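You operate a simulated robot arm through the tools that you are given. There is no shell and no other tool. Be economical: measure what you need, move in short steps, check, and stop when the job is done.

You are at the controls of a simulated robot arm. One attempt, no reset.

## Task
Cool the bent strip with the fan, then lower the folding handle.
Fine: fan on, heater off, wait for the SET lamp, fan off; keep the bend, leave knob and clamp, touch nothing hot.

It is judged by the outcome, as a careful person would: the job done as asked, and still so three seconds after it is handed in. It fails if anything else is knocked over, pushed out of place, dropped, spilled or broken.

## Robot
A 7-joint arm with a two-finger parallel gripper, fixed in place. Base frame: the origin is at the foot of the arm, x ahead of it, y to its left, z up. Lengths are in mm, angles in rad, forces in N, time in s.
With the tool pointing down near the work surface it reaches from about 340 to 780 mm from the base axis. Its first joint turns from -2.897 to 2.897 rad. Payload 3.91 kg.
The TCP is the grasp point between the finger pads, 30 mm short of the fingertips. In the tool frame z runs along the fingers and y along their closing line. The gripper opens to 110 mm. The fingers are 20 mm wide and 10 mm thick; the gripper's body (48 by 112 mm) begins 55 mm behind the TCP.
Orientation is told as [roll, pitch, yaw] about the base's x, y, z axes, in that order, counted from this pose: with the fingers straight down and closing along the base's y, the tool's x points along the base's -x, its y along +y and its z along -z.

## Interface
- The arm moves only by the tool apply_moves. Its argument "rows" is a list of rows, each a list of 7 numbers: the shift along the tool's x, y, z in m, then the turn, a rotation vector about the tool's x, y, z in degrees, then the opening, from 0 (shut) to 1 (fully open). In form: [[x, y, z, ax, ay, az, hand], ...]. A call has 1 to 8 rows; each row shifts and turns the commanded pose from where the row before left it, along the tool's axes as they then stand. Each row takes 0.2 s and may step no farther than 50 mm and 0.15 rad from the row before; otherwise, or with a gripper value out of range, the whole call is refused. Where a pose cannot be reached the arm comes as near as it can. A force on the tool above 40 N (or 10 N above the force at the start of the call, whichever is more), or a blocked arm, ends the call early, and 0.2 s more pass. Each finger travels about 153 mm/s and halts on what it meets, pressing with about 42 N; the grip force reading is that of the motor and also rises with nothing between the fingers. The clock runs only during rows and for 0.2 s after the last one: add rows that do not move to give the fingers time. It gives the time, the measured TCP pose, the force on the tool (base axes), the opening and the grip force at its end, in the units of the frame above (readings bear some noise).
- Cameras (640 x 400 px; columns grow to the right, rows downward): "scene" is fixed at [401, 498.7, 1686.5]; the picture's right is [-0.72, 0.70, 0.00], its down [0.66, 0.68, -0.34] and it looks along [-0.23, -0.24, -0.94] (base axes); focal length 219 px, centre (320, 200). "wrist" rides on the gripper at [77, 7, -114] in the tool frame; the picture's right is [-0.09, 1.00, 0.00], its down [-0.80, -0.07, -0.59] and it looks along [-0.59, -0.05, 0.80] (tool axes); focal length 270 px, centre (320, 200). There is no depth. A picture from a camera that has moved, and an enlarged one, comes with that camera's place and axes in the base frame and with its lens.
- camera(camera): a new picture of that camera. No time passes.
- slide_trunk(by): slides the trunk up (or, below 0, down) by that many mm; the arm rides with it, the base frame stays. It gives what a move gives, with no picture.
- zoom(camera, box): a new picture of the part [left, top, right, bottom] of that camera's present view, enlarged. No time passes.
- close_job(): hands the job in; it is judged then, once.

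Go step by step. Nothing tells you positions but the pictures and the camera data: compare them with the known pose of the tool, close in by small moves and look again before you grip or let go. The budget is 120 turns and 76 pictures, counting those below and the enlarged ones. Unless the task says otherwise, let go and move clear before handing in, and close with one line.

The tools are called after "Emit:" as a command line: name --pt "numbers of a row" for each row, then --argument value for the rest, lists and objects as JSON in quotes. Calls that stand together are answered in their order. apply_moves: Moves the arm, as the interface text tells. Its arguments: {"type":"object","properties":{"rows":{"type":"array"}},"required":["rows"]} The other tools are called the same way: slide_trunk (by) slides the trunk up or down; camera (camera) takes a picture; zoom (camera, box) takes an enlarged picture of a part of a camera's view; close_job () hands the job in.

At the start:

```text
clock: 0.0
tcp_pos: [324.7, 254.7, 1384.7]
orientation: [0.0, 0.0, 0.0]
contact_force: [-0.6, -0.7, -0.2]
width: 109.8
grasp_force: 0.1
trunk travel left (down, up): [-575.0, 35.0]
```

scene: 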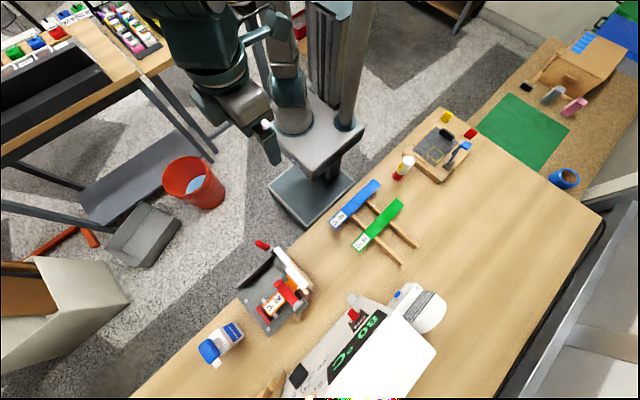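
wrist: 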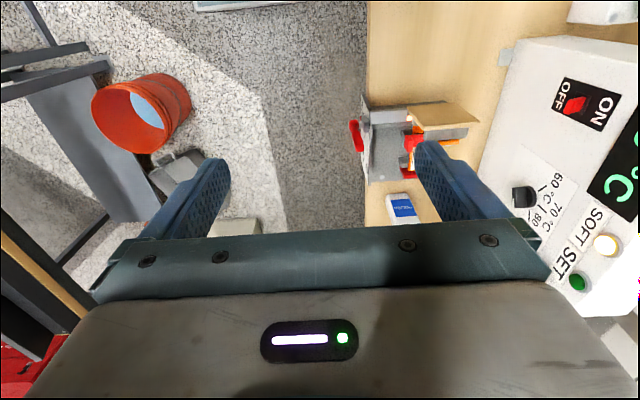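

I see a bench with a heater box (switch, knob, lamps), a small folding jig with a red clamp, a fan-like thing, and other items. I'll zoom for details first.

Emit:
zoom --camera "scene" --box '[220, 220, 460, 400]'

Emit:
zoom --camera "wrist" --box '[340, 0, 640, 320]'

Emit:
zoom --camera "scene" --box '[320, 90, 500, 270]'

```text
2.22 times, centred on (340, 310) of scene
camera zoom: at [401.0, 498.7, 1686.5], right [-0.72, 0.7, 0.0], down [0.66, 0.68, -0.34], along [-0.23, -0.24, -0.94], focal length 486 px, centre (276, -44)
```

zoom: 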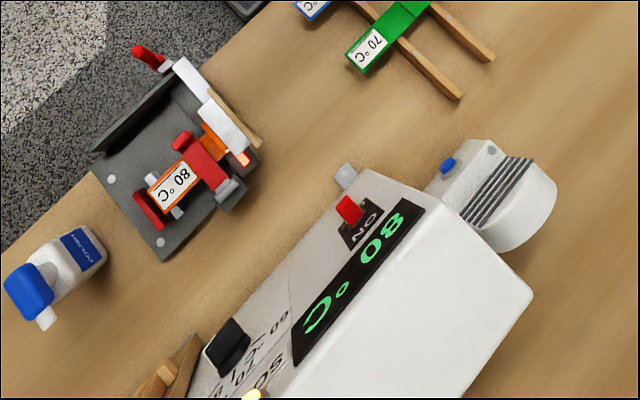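

```text
1.25 times, centred on (490, 160) of wrist
camera zoom: at [246.1, 260.1, 1500.2], right [0.09, 1.0, 0.0], down [0.8, -0.07, 0.59], along [0.59, -0.05, -0.8], focal length 338 px, centre (108, 250)
```

zoom: 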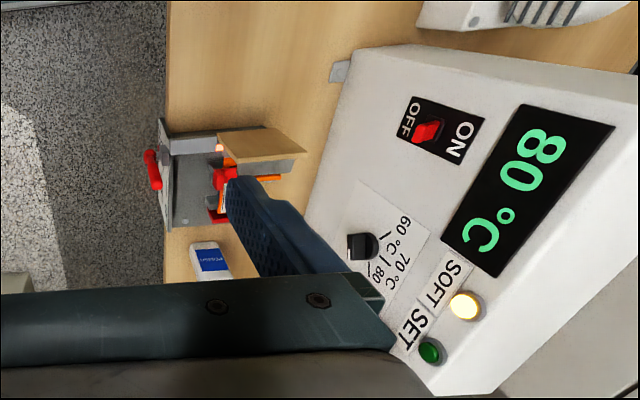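

```text
2.22 times, centred on (410, 180) of scene
camera zoom: at [401.0, 498.7, 1686.5], right [-0.72, 0.7, 0.0], down [0.66, 0.68, -0.34], along [-0.23, -0.24, -0.94], focal length 486 px, centre (120, 244)
```

zoom: 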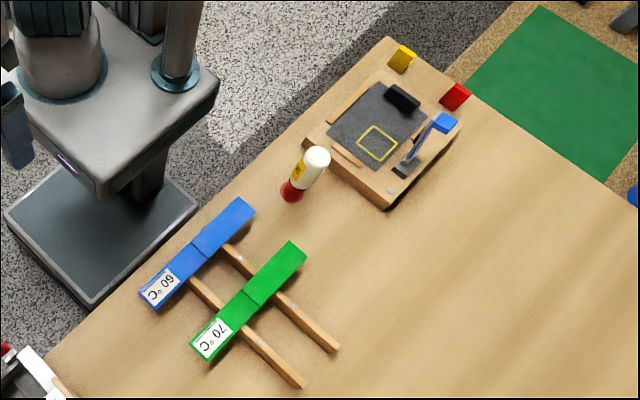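

The heater box has an ON/OFF rocker, the fan a blue button, and the jig is in front of the arm. I'll move the hand for a nearer wrist look.

Emit:
apply_moves --pt "0 0.045 0.02 0 0 0 1" --pt "0 0.045 0.02 0 0 0 1" --pt "0 0.045 0.02 0 0 0 1" --pt "0 0.045 0.02 0 0 0 1" --pt "0 0.0 0.0 0 0 0 1"

Emit:
camera --camera "wrist"

Emit:
camera --camera "scene"

```text
clock: 1.2
tcp_pos: [323.1, 431.0, 1304.6]
orientation: [0.0, -0.001, -0.002]
contact_force: [-0.1, 0.2, 0.0]
width: 110.0
grasp_force: 0.1
trunk travel left (down, up): [-575.0, 35.0]
```

```text
70 pictures are left
camera wrist: at [245.8, 438.0, 1419.2], right [0.09, 1.0, 0.0], down [0.8, -0.07, 0.59], along [0.59, -0.05, -0.8], focal length 270 px, centre (320, 200)
```

wrist: 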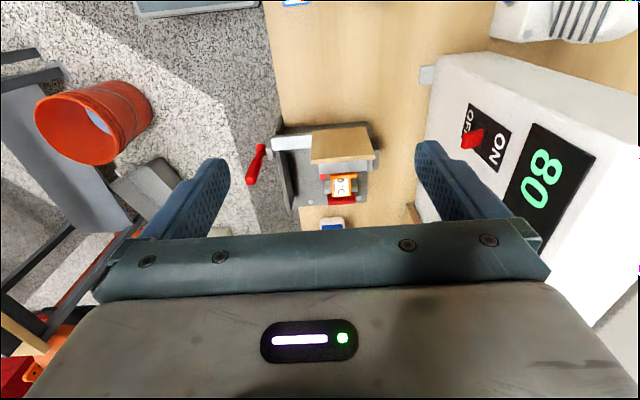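

```text
69 pictures are left
```

scene: 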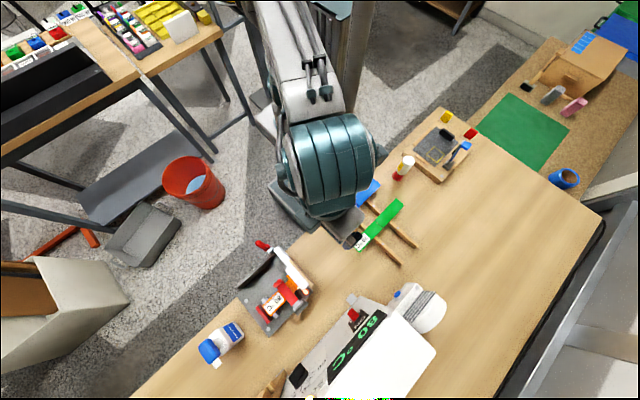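

Emit:
zoom --camera "wrist" --box '[230, 100, 420, 240]'

Emit:
zoom --camera "scene" --box '[230, 230, 330, 340]'

Emit:
zoom --camera "scene" --box '[330, 270, 450, 350]'

```text
2.86 times, centred on (325, 170) of wrist
camera zoom: at [245.8, 438.0, 1419.2], right [0.09, 1.0, 0.0], down [0.8, -0.07, 0.59], along [0.59, -0.05, -0.8], focal length 772 px, centre (306, 286)
```

zoom: 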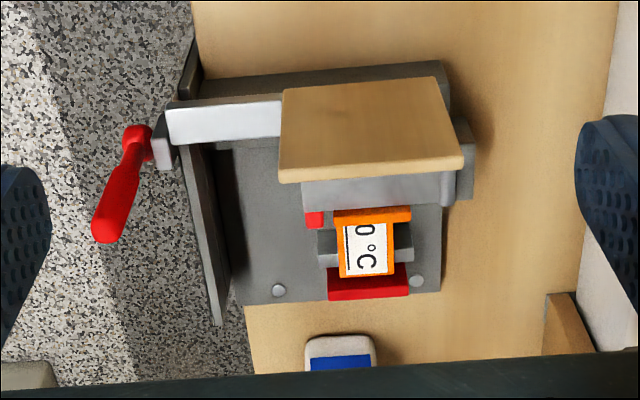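

```text
3.64 times, centred on (280, 285) of scene
camera zoom: at [401.0, 498.7, 1686.5], right [-0.72, 0.7, 0.0], down [0.66, 0.68, -0.34], along [-0.23, -0.24, -0.94], focal length 796 px, centre (466, -109)
```

zoom: 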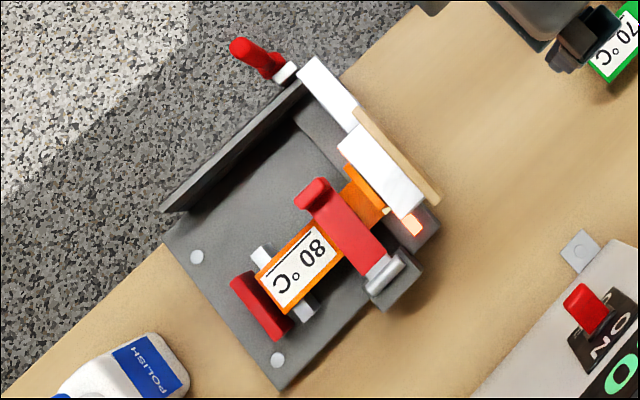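

```text
5.00 times, centred on (390, 310) of scene
camera zoom: at [401.0, 498.7, 1686.5], right [-0.72, 0.7, 0.0], down [0.66, 0.68, -0.34], along [-0.23, -0.24, -0.94], focal length 1094 px, centre (-30, -350)
```

zoom: 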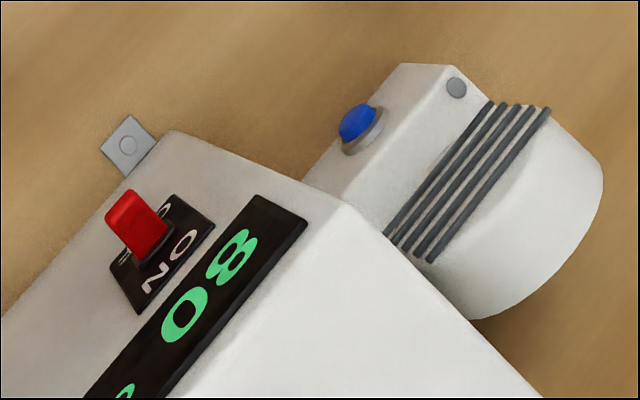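

The jig geometry needs a nearer view. I'll lower the hand in free space.

Emit:
apply_moves --pt "0 -0.01 0.04 0 0 0 1" --pt "0 -0.01 0.04 0 0 0 1" --pt "0 -0.01 0.04 0 0 0 1" --pt "0 0 0.03 0 0 0 1" --pt "0 0.0 0.0 0 0 0 1"

Emit:
camera --camera "wrist"

```text
clock: 2.4
tcp_pos: [322.8, 404.6, 1155.1]
orientation: [0.0, 0.001, 0.001]
contact_force: [-0.2, -0.7, 0.5]
width: 110.2
grasp_force: 0.1
trunk travel left (down, up): [-575.0, 35.0]
```

```text
65 pictures are left
camera wrist: at [246.2, 409.6, 1271.4], right [0.09, 1.0, 0.0], down [0.8, -0.07, 0.59], along [0.59, -0.05, -0.8], focal length 270 px, centre (320, 200)
```

wrist: 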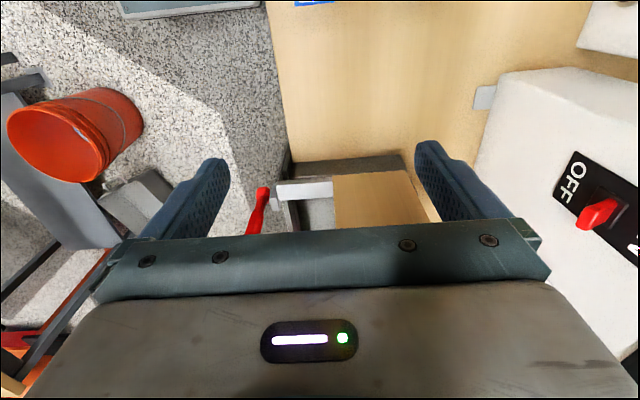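

Emit:
apply_moves --pt "0 0.0 0 0 -8 0 1" --pt "0 0 0 0 -8 0 1" --pt "0 0 0 0 -8 0 1" --pt "0 0.02 0 0 -8 0 1" --pt "0 0.0 0.0 0 -8 0 1" --pt "0 0.0 0.0 0 0 0 1"

Emit:
camera --camera "wrist"

```text
clock: 3.8
tcp_pos: [323.5, 424.6, 1156.5]
orientation: [0.0, -0.7, 0.001]
contact_force: [-0.4, 0.0, -0.1]
width: 110.2
grasp_force: 0.1
trunk travel left (down, up): [-575.0, 35.0]
```

```text
64 pictures are left
camera wrist: at [190.7, 430.0, 1194.4], right [0.07, 1.0, 0.06], down [0.23, -0.07, 0.97], along [0.97, -0.05, -0.23], focal length 270 px, centre (320, 200)
```

wrist: 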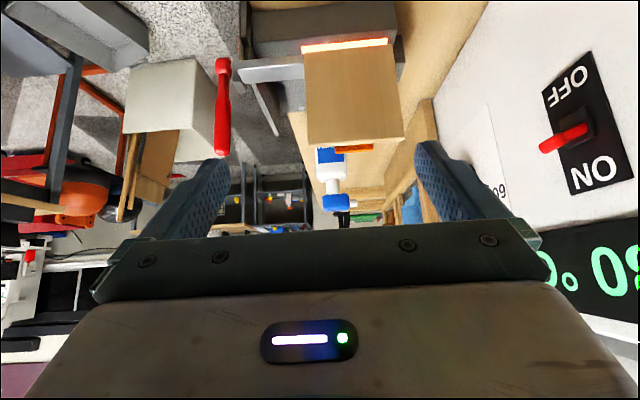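

The handle is a vertical lever (about x 445–465, y 310, z 975–1062) and the leaf stands upright. Next I turn the camera toward the fan.

Emit:
apply_moves --pt "0.006 0.03 -0.024 -5.14 0 -6.13 1" --pt "0.006 0 -0.024 -5.14 0 -6.13 1" --pt "0 0 0 -5.14 0 -6.13 1" --pt "0 0 0 -5.14 0 -6.13 1" --pt "0 0 0 -5.14 0 -6.13 1" --pt "0 0 0 -5.14 0 -6.13 1" --pt "0 0 0 -5.14 0 -6.13 1" --pt "0 0 0 0 0 0 1"

Emit:
camera --camera "wrist"

```text
clock: 5.6
tcp_pos: [283.8, 450.8, 1183.7]
orientation: [0.0, -0.698, 0.976]
contact_force: [0.0, -0.2, 0.6]
width: 110.0
grasp_force: 0.0
trunk travel left (down, up): [-575.0, 35.0]
```

```text
63 pictures are left
camera wrist: at [203.1, 344.2, 1222.9], right [-0.79, 0.61, 0.06], down [0.19, 0.15, 0.97], along [0.59, 0.78, -0.23], focal length 270 px, centre (320, 200)
```

wrist: 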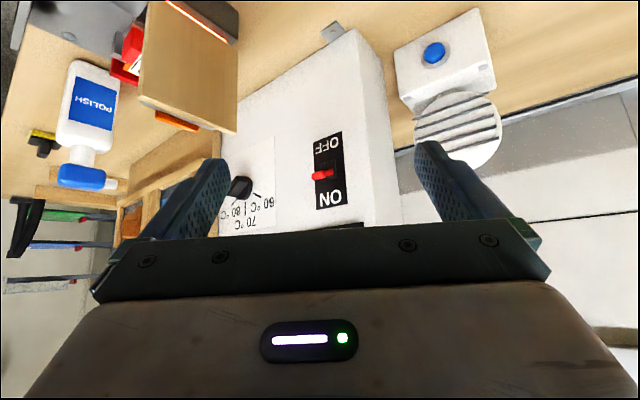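

Emit:
zoom --camera "wrist" --box '[370, 0, 530, 180]'

Emit:
zoom --camera "wrist" --box '[220, 0, 400, 230]'

Emit:
zoom --camera "wrist" --box '[60, 0, 260, 200]'

```text
2.22 times, centred on (450, 90) of wrist
camera zoom: at [203.1, 344.2, 1222.9], right [-0.79, 0.61, 0.06], down [0.19, 0.15, 0.97], along [0.59, 0.78, -0.23], focal length 601 px, centre (31, 444)
```

zoom: 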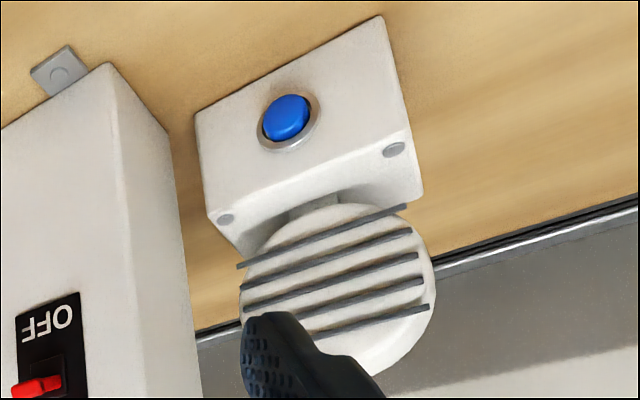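

```text
1.74 times, centred on (310, 115) of wrist
camera zoom: at [203.1, 344.2, 1222.9], right [-0.79, 0.61, 0.06], down [0.19, 0.15, 0.97], along [0.59, 0.78, -0.23], focal length 470 px, centre (337, 348)
```

zoom: 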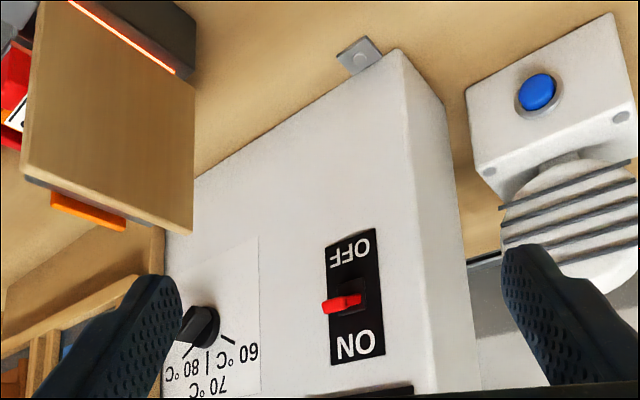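

```text
2.00 times, centred on (160, 100) of wrist
camera zoom: at [203.1, 344.2, 1222.9], right [-0.79, 0.61, 0.06], down [0.19, 0.15, 0.97], along [0.59, 0.78, -0.23], focal length 541 px, centre (640, 400)
```

zoom: 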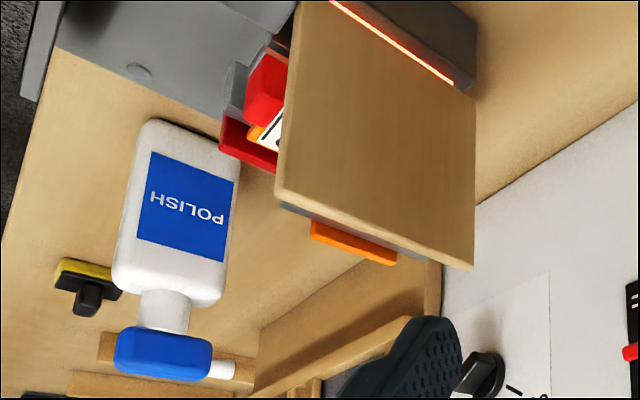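

The fan button sits near (262, 695, ~965). I'll turn the hand further to face it squarely.

Emit:
apply_moves --pt "0 0 0 0 8 0 1" --pt "0 0 0 0 8 0 1" --pt "0 0 0 0 4 0 1" --pt "0 0 0 -2.74 0 -7.52 1" --pt "0 0 0 -2.74 0 -7.52 1" --pt "0 0 0 -2.74 0 -7.52 1" --pt "0 0 0 -2.74 0 -7.52 1" --pt "0 0 0 0 0 0 1"

```text
clock: 7.4
tcp_pos: [283.7, 450.5, 1183.7]
orientation: [-0.001, -0.35, 1.538]
contact_force: [0.4, -0.6, -0.1]
width: 109.9
grasp_force: 0.0
trunk travel left (down, up): [-575.0, 35.0]
```

Emit:
apply_moves --pt "-0.032 0.013 0.019 0 0 0 1" --pt "-0.032 0.013 0.019 0 0 0 1" --pt "-0.032 0.013 0.019 0 0 0 1" --pt "0 0 0 0 0 0 1"

Emit:
camera --camera "wrist"

Emit:
camera --camera "scene"

```text
clock: 8.4
tcp_pos: [248.2, 560.3, 1162.5]
orientation: [0.0, -0.349, 1.535]
contact_force: [0.3, -0.4, -0.5]
width: 109.9
grasp_force: 0.1
trunk travel left (down, up): [-575.0, 35.0]
```

```text
59 pictures are left
camera wrist: at [236.4, 447.9, 1243.0], right [-0.99, 0.12, 0.03], down [0.09, 0.55, 0.83], along [0.08, 0.83, -0.55], focal length 270 px, centre (320, 200)
```

wrist: 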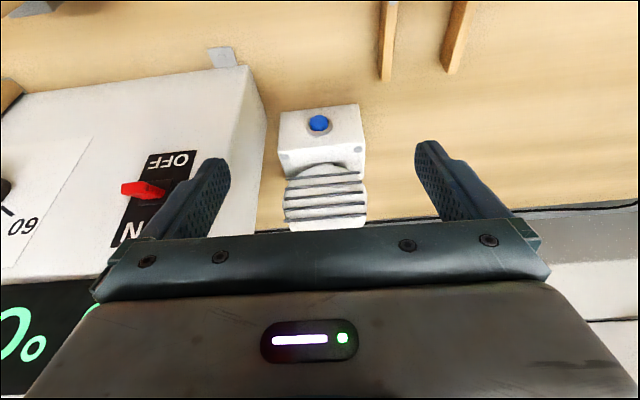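

```text
58 pictures are left
```

scene: 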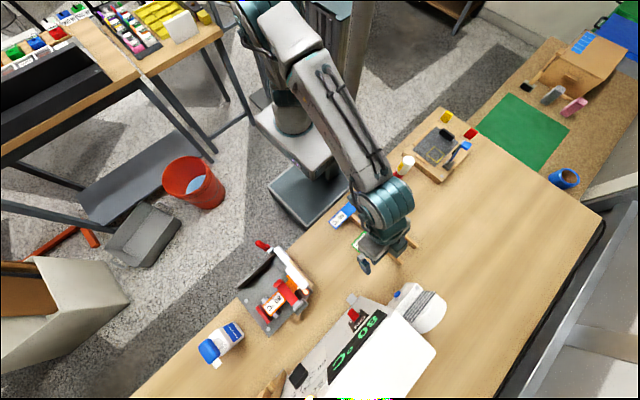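

Button looks to be on the fan's front face (toward −y). I'll tilt the hand to about 50°, close the fingers and approach in steps.

Emit:
apply_moves --pt "0 0 0 0 -7.5 0 0.6" --pt "0 0 0 0 -7.5 0 0.3" --pt "0 0 0 0 -7.5 0 0" --pt "0 0 0 0 -7.5 0 0" --pt "0 0 0 0 0 0 0" --pt "0 0 0 0 0 0 0"

Emit:
camera --camera "wrist"

```text
clock: 9.8
tcp_pos: [249.2, 561.9, 1163.0]
orientation: [0.0, -0.874, 1.536]
contact_force: [-0.7, 0.0, -0.5]
width: 0.0
grasp_force: 38.0
trunk travel left (down, up): [-575.0, 35.0]
```

```text
57 pictures are left
camera wrist: at [236.0, 424.0, 1178.1], right [-0.99, 0.09, 0.07], down [0.07, 0.06, 1.0], along [0.09, 0.99, -0.06], focal length 270 px, centre (320, 200)
```

wrist: 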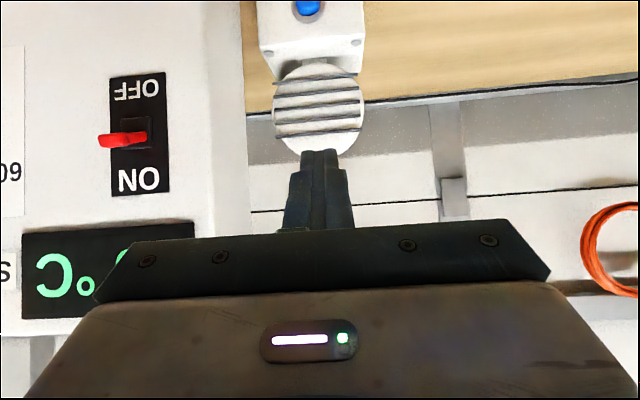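

Emit:
apply_moves --pt "0.021 -0.0022 0.0383 0 0 0 0" --pt "0.021 -0.0022 0.0383 0 0 0 0" --pt "0.021 -0.0022 0.0383 0 0 0 0" --pt "0.012 -0.0022 0.022 0 0 0 0" --pt "0 0 0 0 0 0 0"

Emit:
camera --camera "wrist"

Emit:
zoom --camera "scene" --box '[330, 240, 460, 340]'

```text
clock: 11.0
tcp_pos: [261.4, 618.8, 1017.5]
orientation: [-0.001, -0.874, 1.535]
contact_force: [-0.5, 0.2, 0.0]
width: 0.1
grasp_force: 37.9
trunk travel left (down, up): [-575.0, 35.0]
```

```text
56 pictures are left
camera wrist: at [247.9, 481.6, 1032.9], right [-0.99, 0.09, 0.07], down [0.07, 0.06, 1.0], along [0.09, 0.99, -0.06], focal length 270 px, centre (320, 200)
```

wrist: 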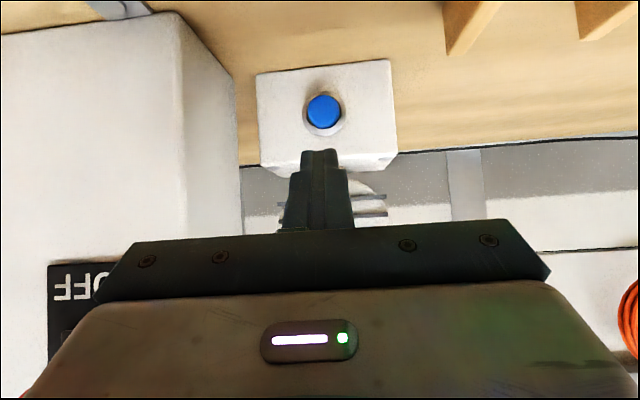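

```text
4.00 times, centred on (395, 290) of scene
camera zoom: at [401.0, 498.7, 1686.5], right [-0.72, 0.7, 0.0], down [0.66, 0.68, -0.34], along [-0.23, -0.24, -0.94], focal length 876 px, centre (20, -160)
```

zoom: 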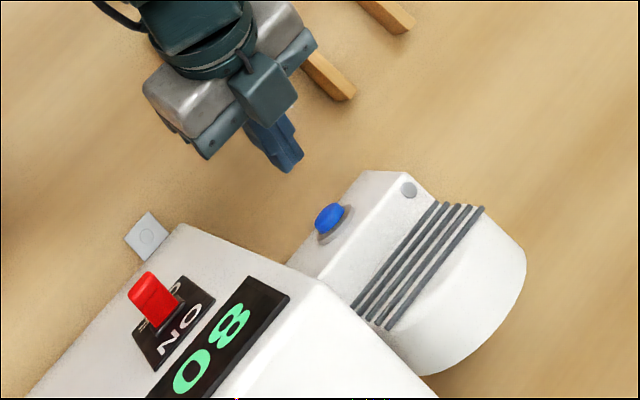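

Triangulation puts the button at about (262, 707, 942), facing −y. I move the fingertips to just in front of it.

Emit:
apply_moves --pt "0.0046 0 0.038 0 0 0 0" --pt "0.0046 0 0.03 0 0 0 0" --pt "0 0 0 0 0 0 0"

Emit:
camera --camera "wrist"

Emit:
zoom --camera "scene" --box '[360, 260, 440, 320]'

```text
clock: 11.8
tcp_pos: [261.1, 665.9, 967.3]
orientation: [-0.001, -0.872, 1.535]
contact_force: [0.1, -0.5, -0.7]
width: 0.0
grasp_force: 37.8
trunk travel left (down, up): [-575.0, 35.0]
```

```text
54 pictures are left
camera wrist: at [249.7, 528.1, 982.9], right [-0.99, 0.09, 0.07], down [0.07, 0.06, 1.0], along [0.09, 0.99, -0.06], focal length 270 px, centre (320, 200)
```

wrist: 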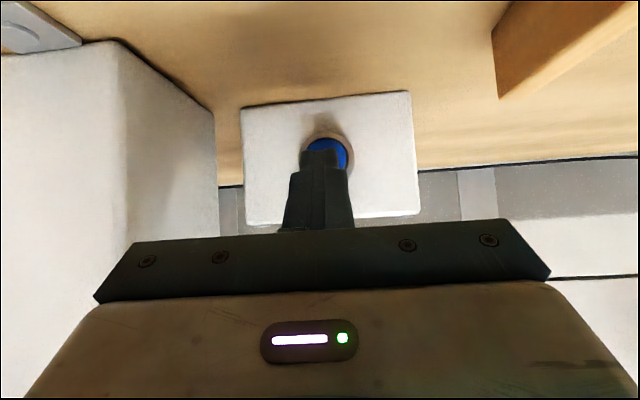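

```text
6.67 times, centred on (400, 290) of scene
camera zoom: at [401.0, 498.7, 1686.5], right [-0.72, 0.7, 0.0], down [0.66, 0.68, -0.34], along [-0.23, -0.24, -0.94], focal length 1459 px, centre (-213, -400)
```

zoom: 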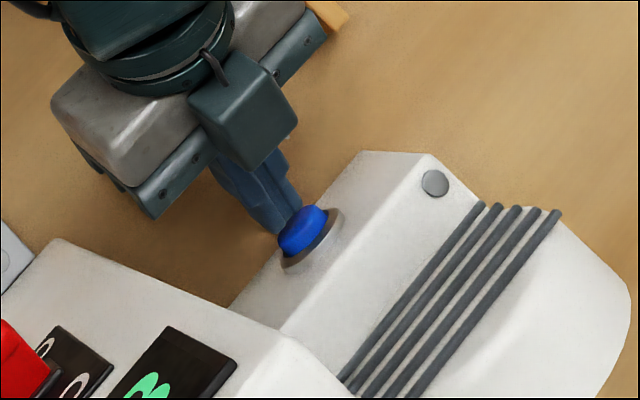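

Emit:
apply_moves --pt "0 0.004 0 0 0 0 0" --pt "-0.0032 0 0.0038 0 0 0 0" --pt "-0.0019 0 0.0023 0 0 0 0" --pt "-0.0013 0 0.0015 0 0 0 0"

Emit:
zoom --camera "scene" --box '[360, 260, 440, 320]'

```text
clock: 12.8
tcp_pos: [258.0, 674.5, 967.7]
orientation: [0.001, -0.871, 1.535]
contact_force: [-0.9, -3.6, -0.5]
width: 0.1
grasp_force: 37.7
trunk travel left (down, up): [-575.0, 35.0]
```

```text
6.67 times, centred on (400, 290) of scene
camera zoom: at [401.0, 498.7, 1686.5], right [-0.72, 0.7, 0.0], down [0.66, 0.68, -0.34], along [-0.23, -0.24, -0.94], focal length 1459 px, centre (-213, -400)
```

zoom: 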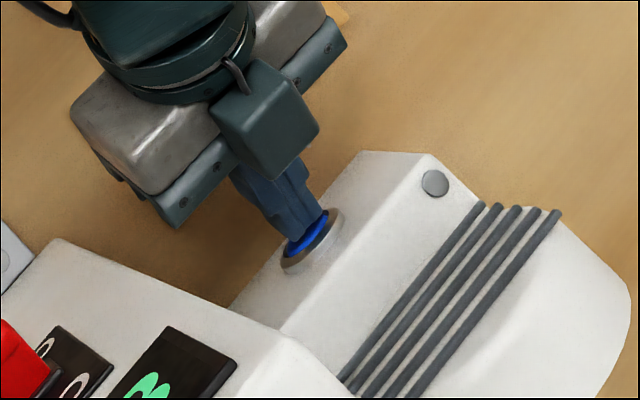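

The button is moving in with light force; a few more millimetres.

Emit:
apply_moves --pt "-0.0013 0 0.0015 0 0 0 0" --pt "-0.0013 0 0.0015 0 0 0 0"

Emit:
zoom --camera "scene" --box '[360, 260, 440, 320]'

```text
clock: 13.4
tcp_pos: [258.4, 674.8, 968.3]
orientation: [0.0, -0.868, 1.536]
contact_force: [-3.7, -24.1, 0.9]
width: 0.2
grasp_force: 36.9
trunk travel left (down, up): [-575.0, 35.0]
```

```text
6.67 times, centred on (400, 290) of scene
camera zoom: at [401.0, 498.7, 1686.5], right [-0.72, 0.7, 0.0], down [0.66, 0.68, -0.34], along [-0.23, -0.24, -0.94], focal length 1459 px, centre (-213, -400)
```

zoom: 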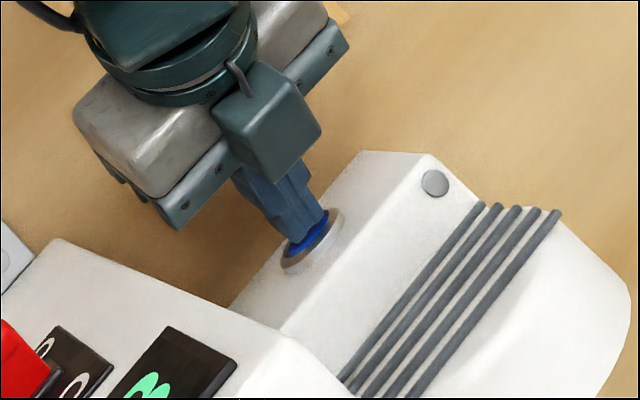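

Bottomed at 24 N, so it is pressed. I back off and look.

Emit:
apply_moves --pt "0.0129 0 -0.0153 0 0 0 0" --pt "0.0129 0 -0.0153 0 0 0 0" --pt "-0.03 0 -0.03 0 0 0 0"

Emit:
camera --camera "wrist"

Emit:
zoom --camera "scene" --box '[340, 250, 460, 340]'

```text
clock: 14.2
tcp_pos: [258.8, 634.5, 1011.9]
orientation: [0.0, -0.873, 1.536]
contact_force: [0.7, 0.3, -0.4]
width: 0.0
grasp_force: 37.3
trunk travel left (down, up): [-575.0, 35.0]
```

```text
50 pictures are left
camera wrist: at [245.4, 495.6, 1027.5], right [-0.99, 0.09, 0.07], down [0.07, 0.06, 1.0], along [0.09, 0.99, -0.06], focal length 270 px, centre (320, 200)
```

wrist: 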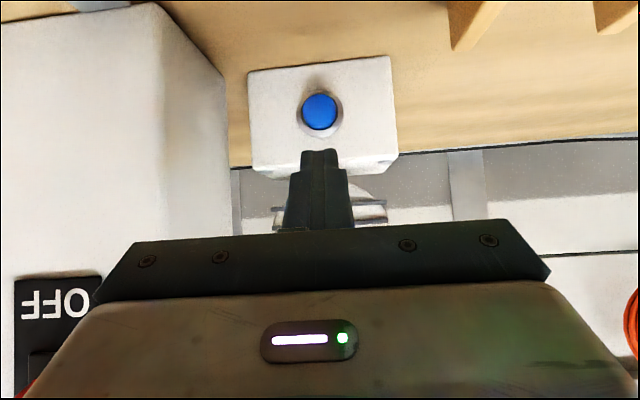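

```text
4.44 times, centred on (400, 295) of scene
camera zoom: at [401.0, 498.7, 1686.5], right [-0.72, 0.7, 0.0], down [0.66, 0.68, -0.34], along [-0.23, -0.24, -0.94], focal length 973 px, centre (-36, -222)
```

zoom: 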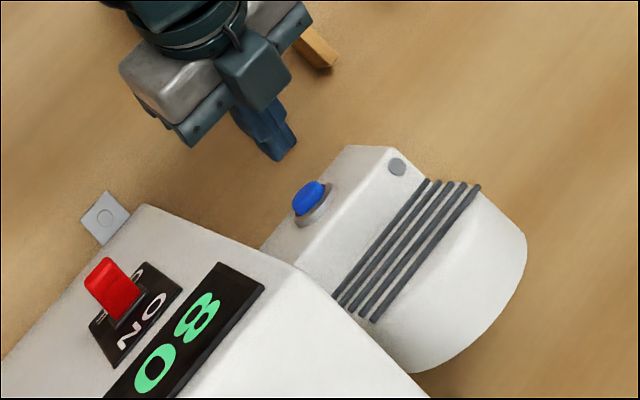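

Emit:
apply_moves --pt "-0.0173 0.0025 -0.038 0 0 0 0" --pt "-0.0173 0.0025 -0.038 0 0 0 0" --pt "-0.0173 0.0025 -0.038 0 0 0 0" --pt "-0.0173 0.0025 -0.038 0 0 0 0" --pt "0 0 0 0 0 0 0"

Emit:
camera --camera "wrist"

Emit:
zoom --camera "wrist" --box '[220, 0, 400, 160]'

```text
clock: 15.4
tcp_pos: [243.1, 562.8, 1159.9]
orientation: [-0.001, -0.872, 1.536]
contact_force: [0.0, -0.4, 0.1]
width: 0.0
grasp_force: 37.6
trunk travel left (down, up): [-575.0, 35.0]
```

```text
48 pictures are left
camera wrist: at [231.1, 423.9, 1174.7], right [-0.99, 0.09, 0.07], down [0.07, 0.06, 1.0], along [0.09, 0.99, -0.06], focal length 270 px, centre (320, 200)
```

wrist: 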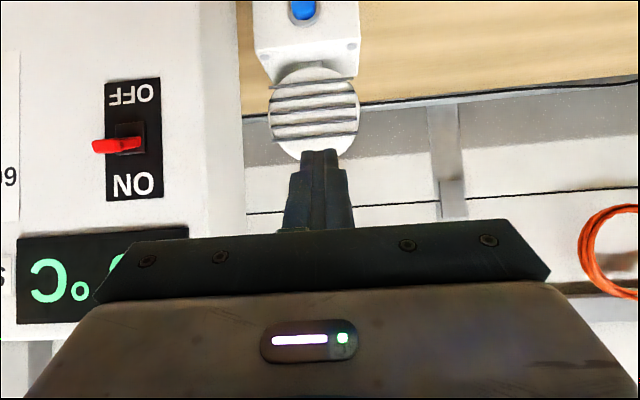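

```text
2.50 times, centred on (310, 80) of wrist
camera zoom: at [231.1, 423.9, 1174.7], right [-0.99, 0.09, 0.07], down [0.07, 0.06, 1.0], along [0.09, 0.99, -0.06], focal length 676 px, centre (345, 500)
```

zoom: 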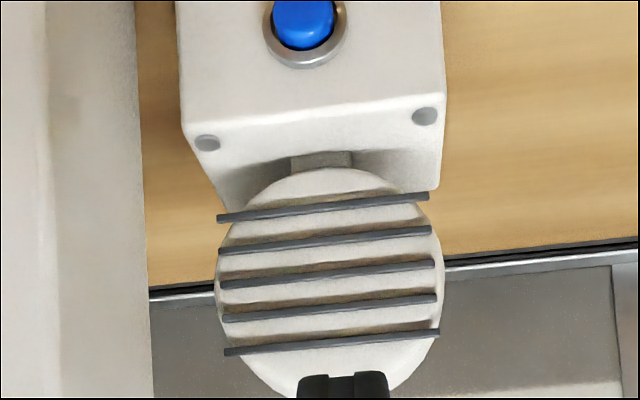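

No visible indicator on the fan; the SET lamp will tell. Next is the heater rocker, lever tip at about (403, 600, 1112), to be pushed down to OFF; I move above it.

Emit:
apply_moves --pt "-0.0115 0 -0.0096 0 0 0 0" --pt "-0.004 -0.04 0.007 0 0 0 0" --pt "-0.004 -0.04 0.007 0 0 0 0" --pt "-0.004 -0.04 0.007 0 0 0 0" --pt "0 -0.039 0 0 0 0 0" --pt "0 0 0 0 0 0 0"

Emit:
camera --camera "wrist"

Emit:
zoom --camera "scene" --box '[300, 260, 420, 350]'

```text
clock: 16.8
tcp_pos: [402.9, 584.3, 1172.6]
orientation: [0.0, -0.872, 1.534]
contact_force: [0.4, 0.5, -0.2]
width: 0.0
grasp_force: 37.4
trunk travel left (down, up): [-575.0, 35.0]
```

```text
46 pictures are left
camera wrist: at [391.5, 445.8, 1186.8], right [-0.99, 0.09, 0.07], down [0.07, 0.06, 1.0], along [0.09, 0.99, -0.06], focal length 270 px, centre (320, 200)
```

wrist: 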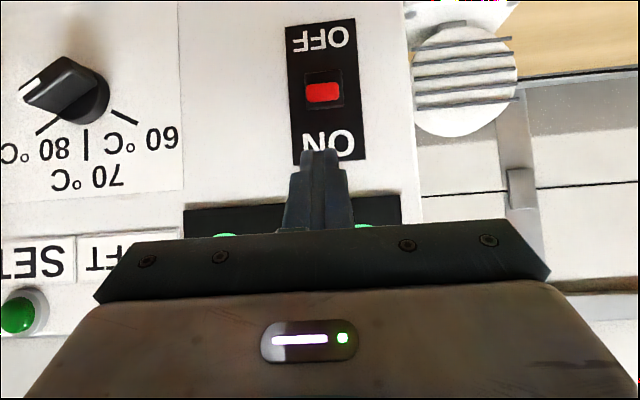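

```text
4.44 times, centred on (360, 305) of scene
camera zoom: at [401.0, 498.7, 1686.5], right [-0.72, 0.7, 0.0], down [0.66, 0.68, -0.34], along [-0.23, -0.24, -0.94], focal length 973 px, centre (142, -267)
```

zoom: 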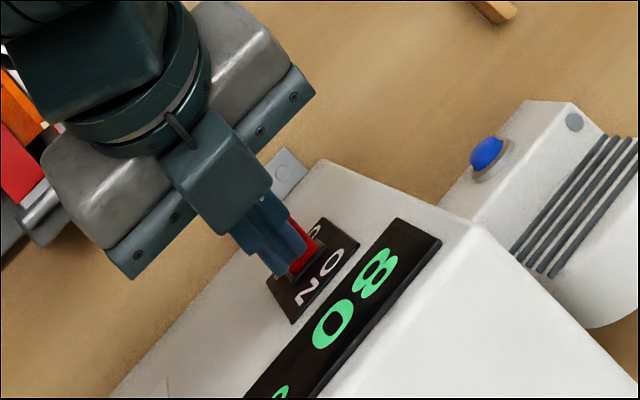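

Aligned over the rocker. I lower the fingertip onto its upper side.

Emit:
apply_moves --pt "-0.0032 0.003 0.0038 0 0 0 0" --pt "0.0153 0 0.0129 0 0 0 0" --pt "0.0077 0 0.0064 0 0 0 0" --pt "0.0031 0 0.0026 0 0 0 0" --pt "0.0031 0 0.0026 0 0 0 0" --pt "0.0031 0 0.0026 0 0 0 0"

Emit:
camera --camera "wrist"

```text
clock: 18.2
tcp_pos: [401.0, 586.9, 1129.2]
orientation: [-0.001, -0.873, 1.536]
contact_force: [0.3, 0.3, -0.6]
width: 0.0
grasp_force: 37.8
trunk travel left (down, up): [-575.0, 35.0]
```

```text
44 pictures are left
camera wrist: at [389.0, 448.7, 1144.1], right [-0.99, 0.09, 0.07], down [0.07, 0.06, 1.0], along [0.09, 0.99, -0.06], focal length 270 px, centre (320, 200)
```

wrist: 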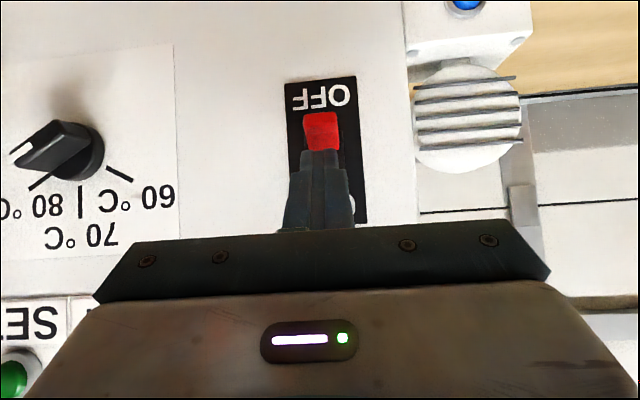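

Emit:
apply_moves --pt "0.0031 0 0.0026 0 0 0 0" --pt "0.0031 0 0.0026 0 0 0 0" --pt "0.0031 0 0.0026 0 0 0 0"

Emit:
zoom --camera "wrist" --box '[240, 50, 420, 220]'

```text
clock: 19.0
tcp_pos: [401.1, 586.1, 1120.2]
orientation: [-0.005, -0.876, 1.537]
contact_force: [0.5, 0.0, 10.6]
width: 0.0
grasp_force: 37.8
trunk travel left (down, up): [-575.0, 35.0]
```

```text
2.35 times, centred on (330, 135) of wrist
camera zoom: at [388.2, 448.8, 1134.3], right [-0.99, 0.09, 0.07], down [0.07, 0.05, 1.0], along [0.09, 0.99, -0.06], focal length 636 px, centre (296, 353)
```

zoom: 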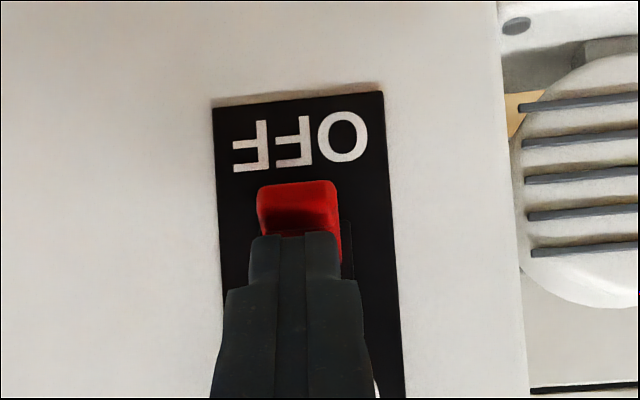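

Emit:
apply_moves --pt "-0.0153 0 -0.0129 0 0 0 0" --pt "-0.0153 0 -0.0129 0 0 0 0" --pt "-0.0153 0 -0.0129 0 0 0 0" --pt "0 0 0 0 0 0 0"

Emit:
camera --camera "wrist"

Emit:
camera --camera "scene"

```text
clock: 20.0
tcp_pos: [401.5, 587.0, 1178.2]
orientation: [0.001, -0.872, 1.533]
contact_force: [0.3, 0.7, 0.5]
width: 0.0
grasp_force: 38.1
trunk travel left (down, up): [-575.0, 35.0]
```

```text
42 pictures are left
camera wrist: at [388.1, 449.3, 1192.9], right [-0.99, 0.09, 0.07], down [0.07, 0.06, 1.0], along [0.09, 0.99, -0.06], focal length 270 px, centre (320, 200)
```

wrist: 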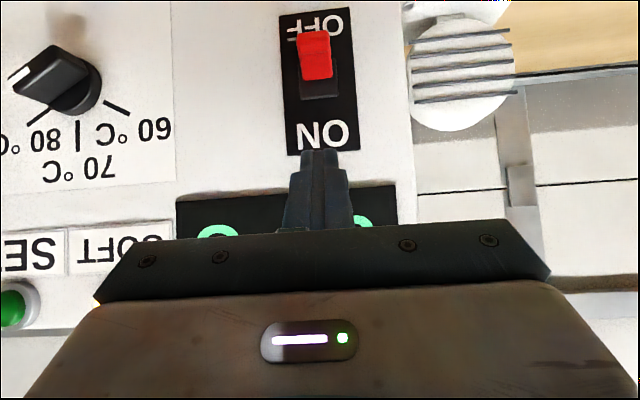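

```text
41 pictures are left
```

scene: 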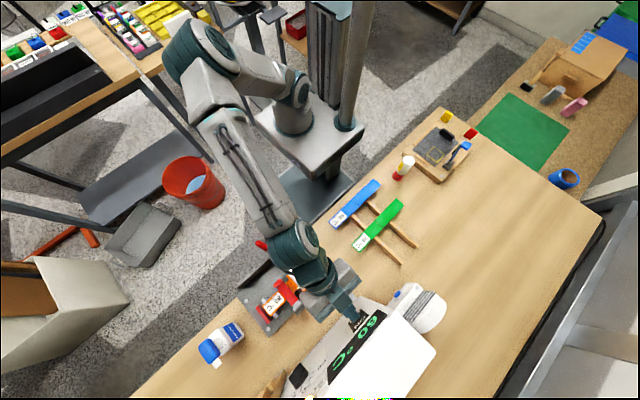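

Emit:
zoom --camera "scene" --box '[280, 280, 440, 400]'

Emit:
apply_moves --pt "0.005 0.04 -0.04 0 0 0 0" --pt "-0.01 0.04 -0.04 0 0 0 0" --pt "-0.01 0.04 -0.02 0 0 0 0" --pt "-0.01 0.03 0 0 0 0 0" --pt "0 0 0 0 0 0 0"

Emit:
camera --camera "wrist"

```text
3.33 times, centred on (360, 340) of scene
camera zoom: at [401.0, 498.7, 1686.5], right [-0.72, 0.7, 0.0], down [0.66, 0.68, -0.34], along [-0.23, -0.24, -0.94], focal length 730 px, centre (187, -267)
```

zoom: 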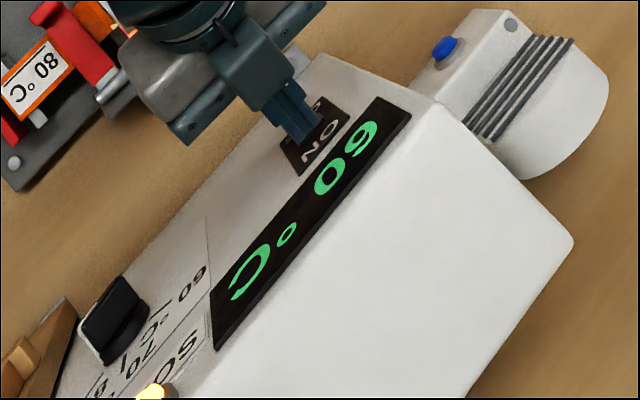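

```text
refused: row 1 steps farther than a row can; nothing moved
```

```text
39 pictures are left
camera wrist: at [388.1, 449.3, 1192.9], right [-0.99, 0.09, 0.07], down [0.07, 0.06, 1.0], along [0.09, 0.99, -0.06], focal length 270 px, centre (320, 200)
```

wrist: 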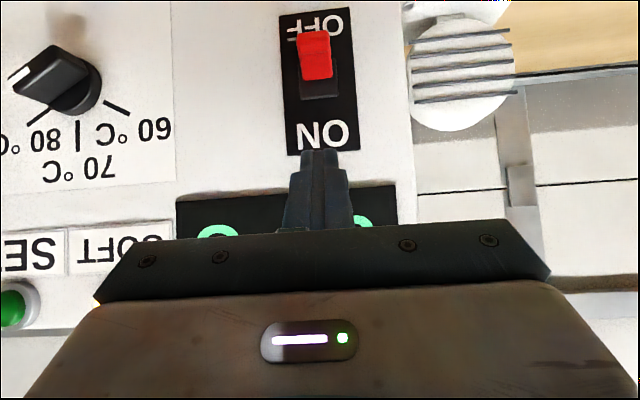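

Heater is OFF and the reading fell from 80 to 60 °C, with the SOFT lamp still lit. I move up to watch the SET lamp.

Emit:
apply_moves --pt "-0.03 0 -0.026 0 0 0 0" --pt "-0.03 -0.02 -0.026 0 0 0 0" --pt "-0.015 -0.02 -0.013 0 0 0 0" --pt "0 0 0 0 0 0 0"

Emit:
camera --camera "wrist"

```text
clock: 21.0
tcp_pos: [439.8, 585.1, 1275.6]
orientation: [-0.001, -0.874, 1.536]
contact_force: [-0.5, 0.6, 0.0]
width: 0.1
grasp_force: 37.9
trunk travel left (down, up): [-575.0, 35.0]
```

```text
38 pictures are left
camera wrist: at [427.9, 446.9, 1291.1], right [-0.99, 0.09, 0.07], down [0.07, 0.06, 1.0], along [0.09, 0.99, -0.06], focal length 270 px, centre (320, 200)
```

wrist: 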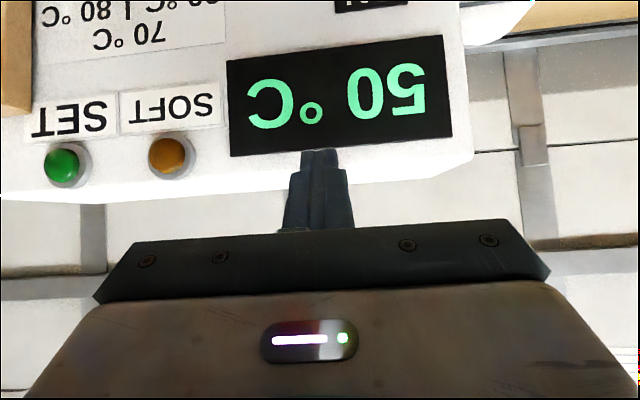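

SOFT is out, 50 °C; I wait a little for SET.

Emit:
apply_moves --pt "0 0 0 0 0 0 0" --pt "0 0 0 0 0 0 0" --pt "0 0 0 0 0 0 0" --pt "0 0 0 0 0 0 0" --pt "0 0 0 0 0 0 0"

Emit:
camera --camera "wrist"

```text
clock: 22.2
tcp_pos: [441.3, 585.1, 1274.3]
orientation: [0.0, -0.873, 1.537]
contact_force: [0.3, 0.3, 0.2]
width: 0.0
grasp_force: 37.9
trunk travel left (down, up): [-575.0, 35.0]
```

```text
37 pictures are left
camera wrist: at [427.8, 446.9, 1290.8], right [-0.99, 0.09, 0.07], down [0.07, 0.06, 1.0], along [0.09, 0.99, -0.06], focal length 270 px, centre (320, 200)
```

wrist: 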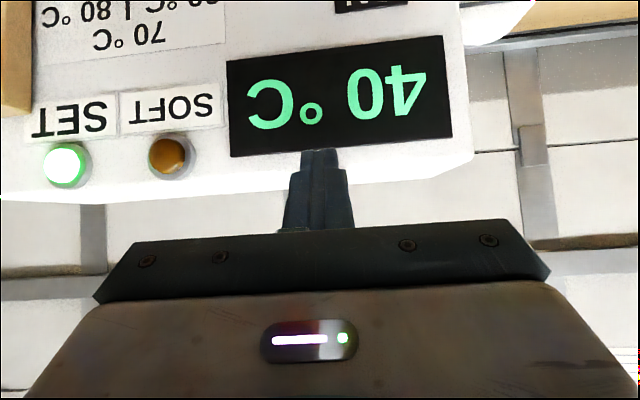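

SET is lit. Back to the fan to switch it off.

Emit:
apply_moves --pt "0 0.045 0 0 0 0 0" --pt "0 0.045 0 0 0 0 0" --pt "0 0.045 0 0 0 0 0" --pt "0 0.045 0 0 0 0 0" --pt "0.0345 0 0.0159 0 0 0 0" --pt "0.0345 0 0.0159 0 0 0 0" --pt "0.0345 0 0.0159 0 0 0 0" --pt "0 0 0 0 0 0 0"

```text
clock: 24.0
tcp_pos: [258.8, 558.7, 1164.4]
orientation: [0.0, -0.872, 1.537]
contact_force: [0.3, 0.6, -0.3]
width: 0.0
grasp_force: 37.9
trunk travel left (down, up): [-575.0, 35.0]
```

Emit:
apply_moves --pt "0.0165 0.0008 0.0414 0 0 0 0" --pt "0.0165 0.0008 0.0414 0 0 0 0" --pt "0.0165 0.0008 0.0414 0 0 0 0" --pt "0.0165 0.0008 0.0414 0 0 0 0" --pt "0.0155 0.0008 0.038 0 0 0 0" --pt "0 0 0 0 0 0 0"

Emit:
camera --camera "wrist"

```text
clock: 25.4
tcp_pos: [258.4, 664.1, 971.6]
orientation: [0.0, -0.873, 1.536]
contact_force: [0.2, -0.2, -0.2]
width: 0.0
grasp_force: 37.8
trunk travel left (down, up): [-575.0, 35.0]
```

```text
36 pictures are left
camera wrist: at [246.4, 526.5, 985.9], right [-0.99, 0.09, 0.07], down [0.07, 0.06, 1.0], along [0.09, 0.99, -0.06], focal length 270 px, centre (320, 200)
```

wrist: 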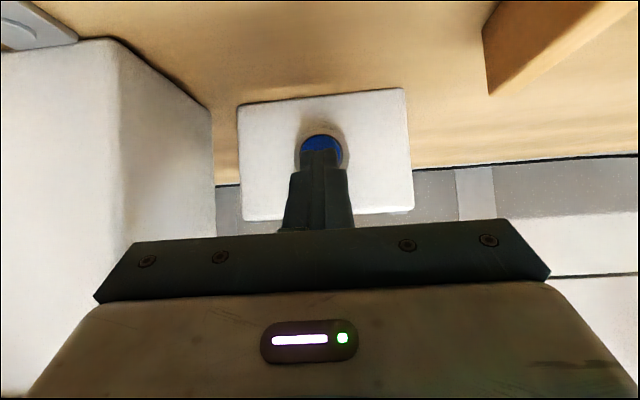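

Emit:
apply_moves --pt "0.0023 0 0.0019 0 0 0 0" --pt "-0.0051 0 0.0061 0 0 0 0" --pt "-0.0013 0 0.0015 0 0 0 0" --pt "-0.0013 0 0.0015 0 0 0 0" --pt "-0.0006 0 0.0008 0 0 0 0"

```text
clock: 26.6
tcp_pos: [259.3, 674.1, 967.7]
orientation: [0.0, -0.869, 1.536]
contact_force: [-2.0, -11.0, -2.3]
width: 0.0
grasp_force: 38.1
trunk travel left (down, up): [-575.0, 35.0]
```

Emit:
apply_moves --pt "-0.0011 0 0.0013 0 0 0 0"

Emit:
zoom --camera "scene" --box '[360, 260, 440, 320]'

```text
clock: 27.0
tcp_pos: [259.3, 676.0, 968.8]
orientation: [0.001, -0.868, 1.535]
contact_force: [-1.7, -23.5, -4.3]
width: 0.0
grasp_force: 37.0
trunk travel left (down, up): [-575.0, 35.0]
```

```text
6.67 times, centred on (400, 290) of scene
camera zoom: at [401.0, 498.7, 1686.5], right [-0.72, 0.7, 0.0], down [0.66, 0.68, -0.34], along [-0.23, -0.24, -0.94], focal length 1459 px, centre (-213, -400)
```

zoom: 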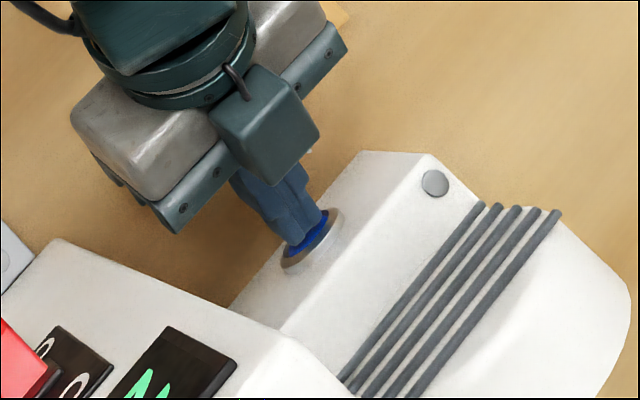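

Pressed the same as before. I back off and look at the fan state and display.

Emit:
apply_moves --pt "0.0129 0 -0.0153 0 0 0 0" --pt "0.0129 0 -0.0153 0 0 0 0" --pt "-0.03 0 -0.03 0 0 0 0" --pt "-0.0173 0.0025 -0.038 0 0 0 0" --pt "-0.0173 0.0025 -0.038 0 0 0 0" --pt "-0.0173 0.0025 -0.038 0 0 0 0" --pt "-0.0173 0.0025 -0.038 0 0 0 0" --pt "0 0 0 0 0 0 0"

Emit:
zoom --camera "wrist" --box '[220, 0, 400, 160]'

Emit:
zoom --camera "scene" --box '[280, 280, 440, 400]'

```text
clock: 28.8
tcp_pos: [244.9, 561.1, 1160.6]
orientation: [-0.001, -0.872, 1.537]
contact_force: [0.2, 0.1, -0.3]
width: 0.0
grasp_force: 38.0
trunk travel left (down, up): [-575.0, 35.0]
```

```text
2.50 times, centred on (310, 80) of wrist
camera zoom: at [233.2, 423.1, 1176.0], right [-0.99, 0.09, 0.07], down [0.07, 0.06, 1.0], along [0.09, 0.99, -0.06], focal length 676 px, centre (345, 500)
```

zoom: 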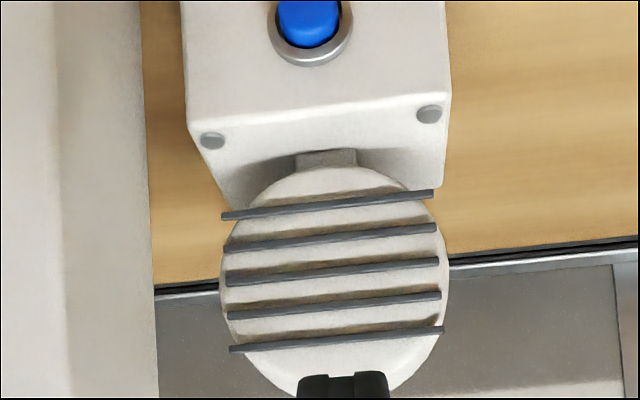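

```text
3.33 times, centred on (360, 340) of scene
camera zoom: at [401.0, 498.7, 1686.5], right [-0.72, 0.7, 0.0], down [0.66, 0.68, -0.34], along [-0.23, -0.24, -0.94], focal length 730 px, centre (187, -267)
```

zoom: 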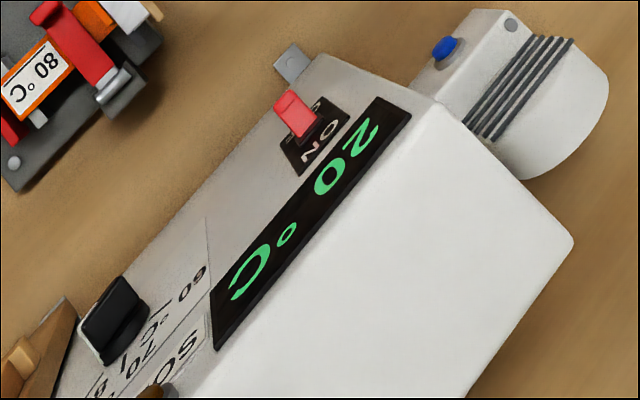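

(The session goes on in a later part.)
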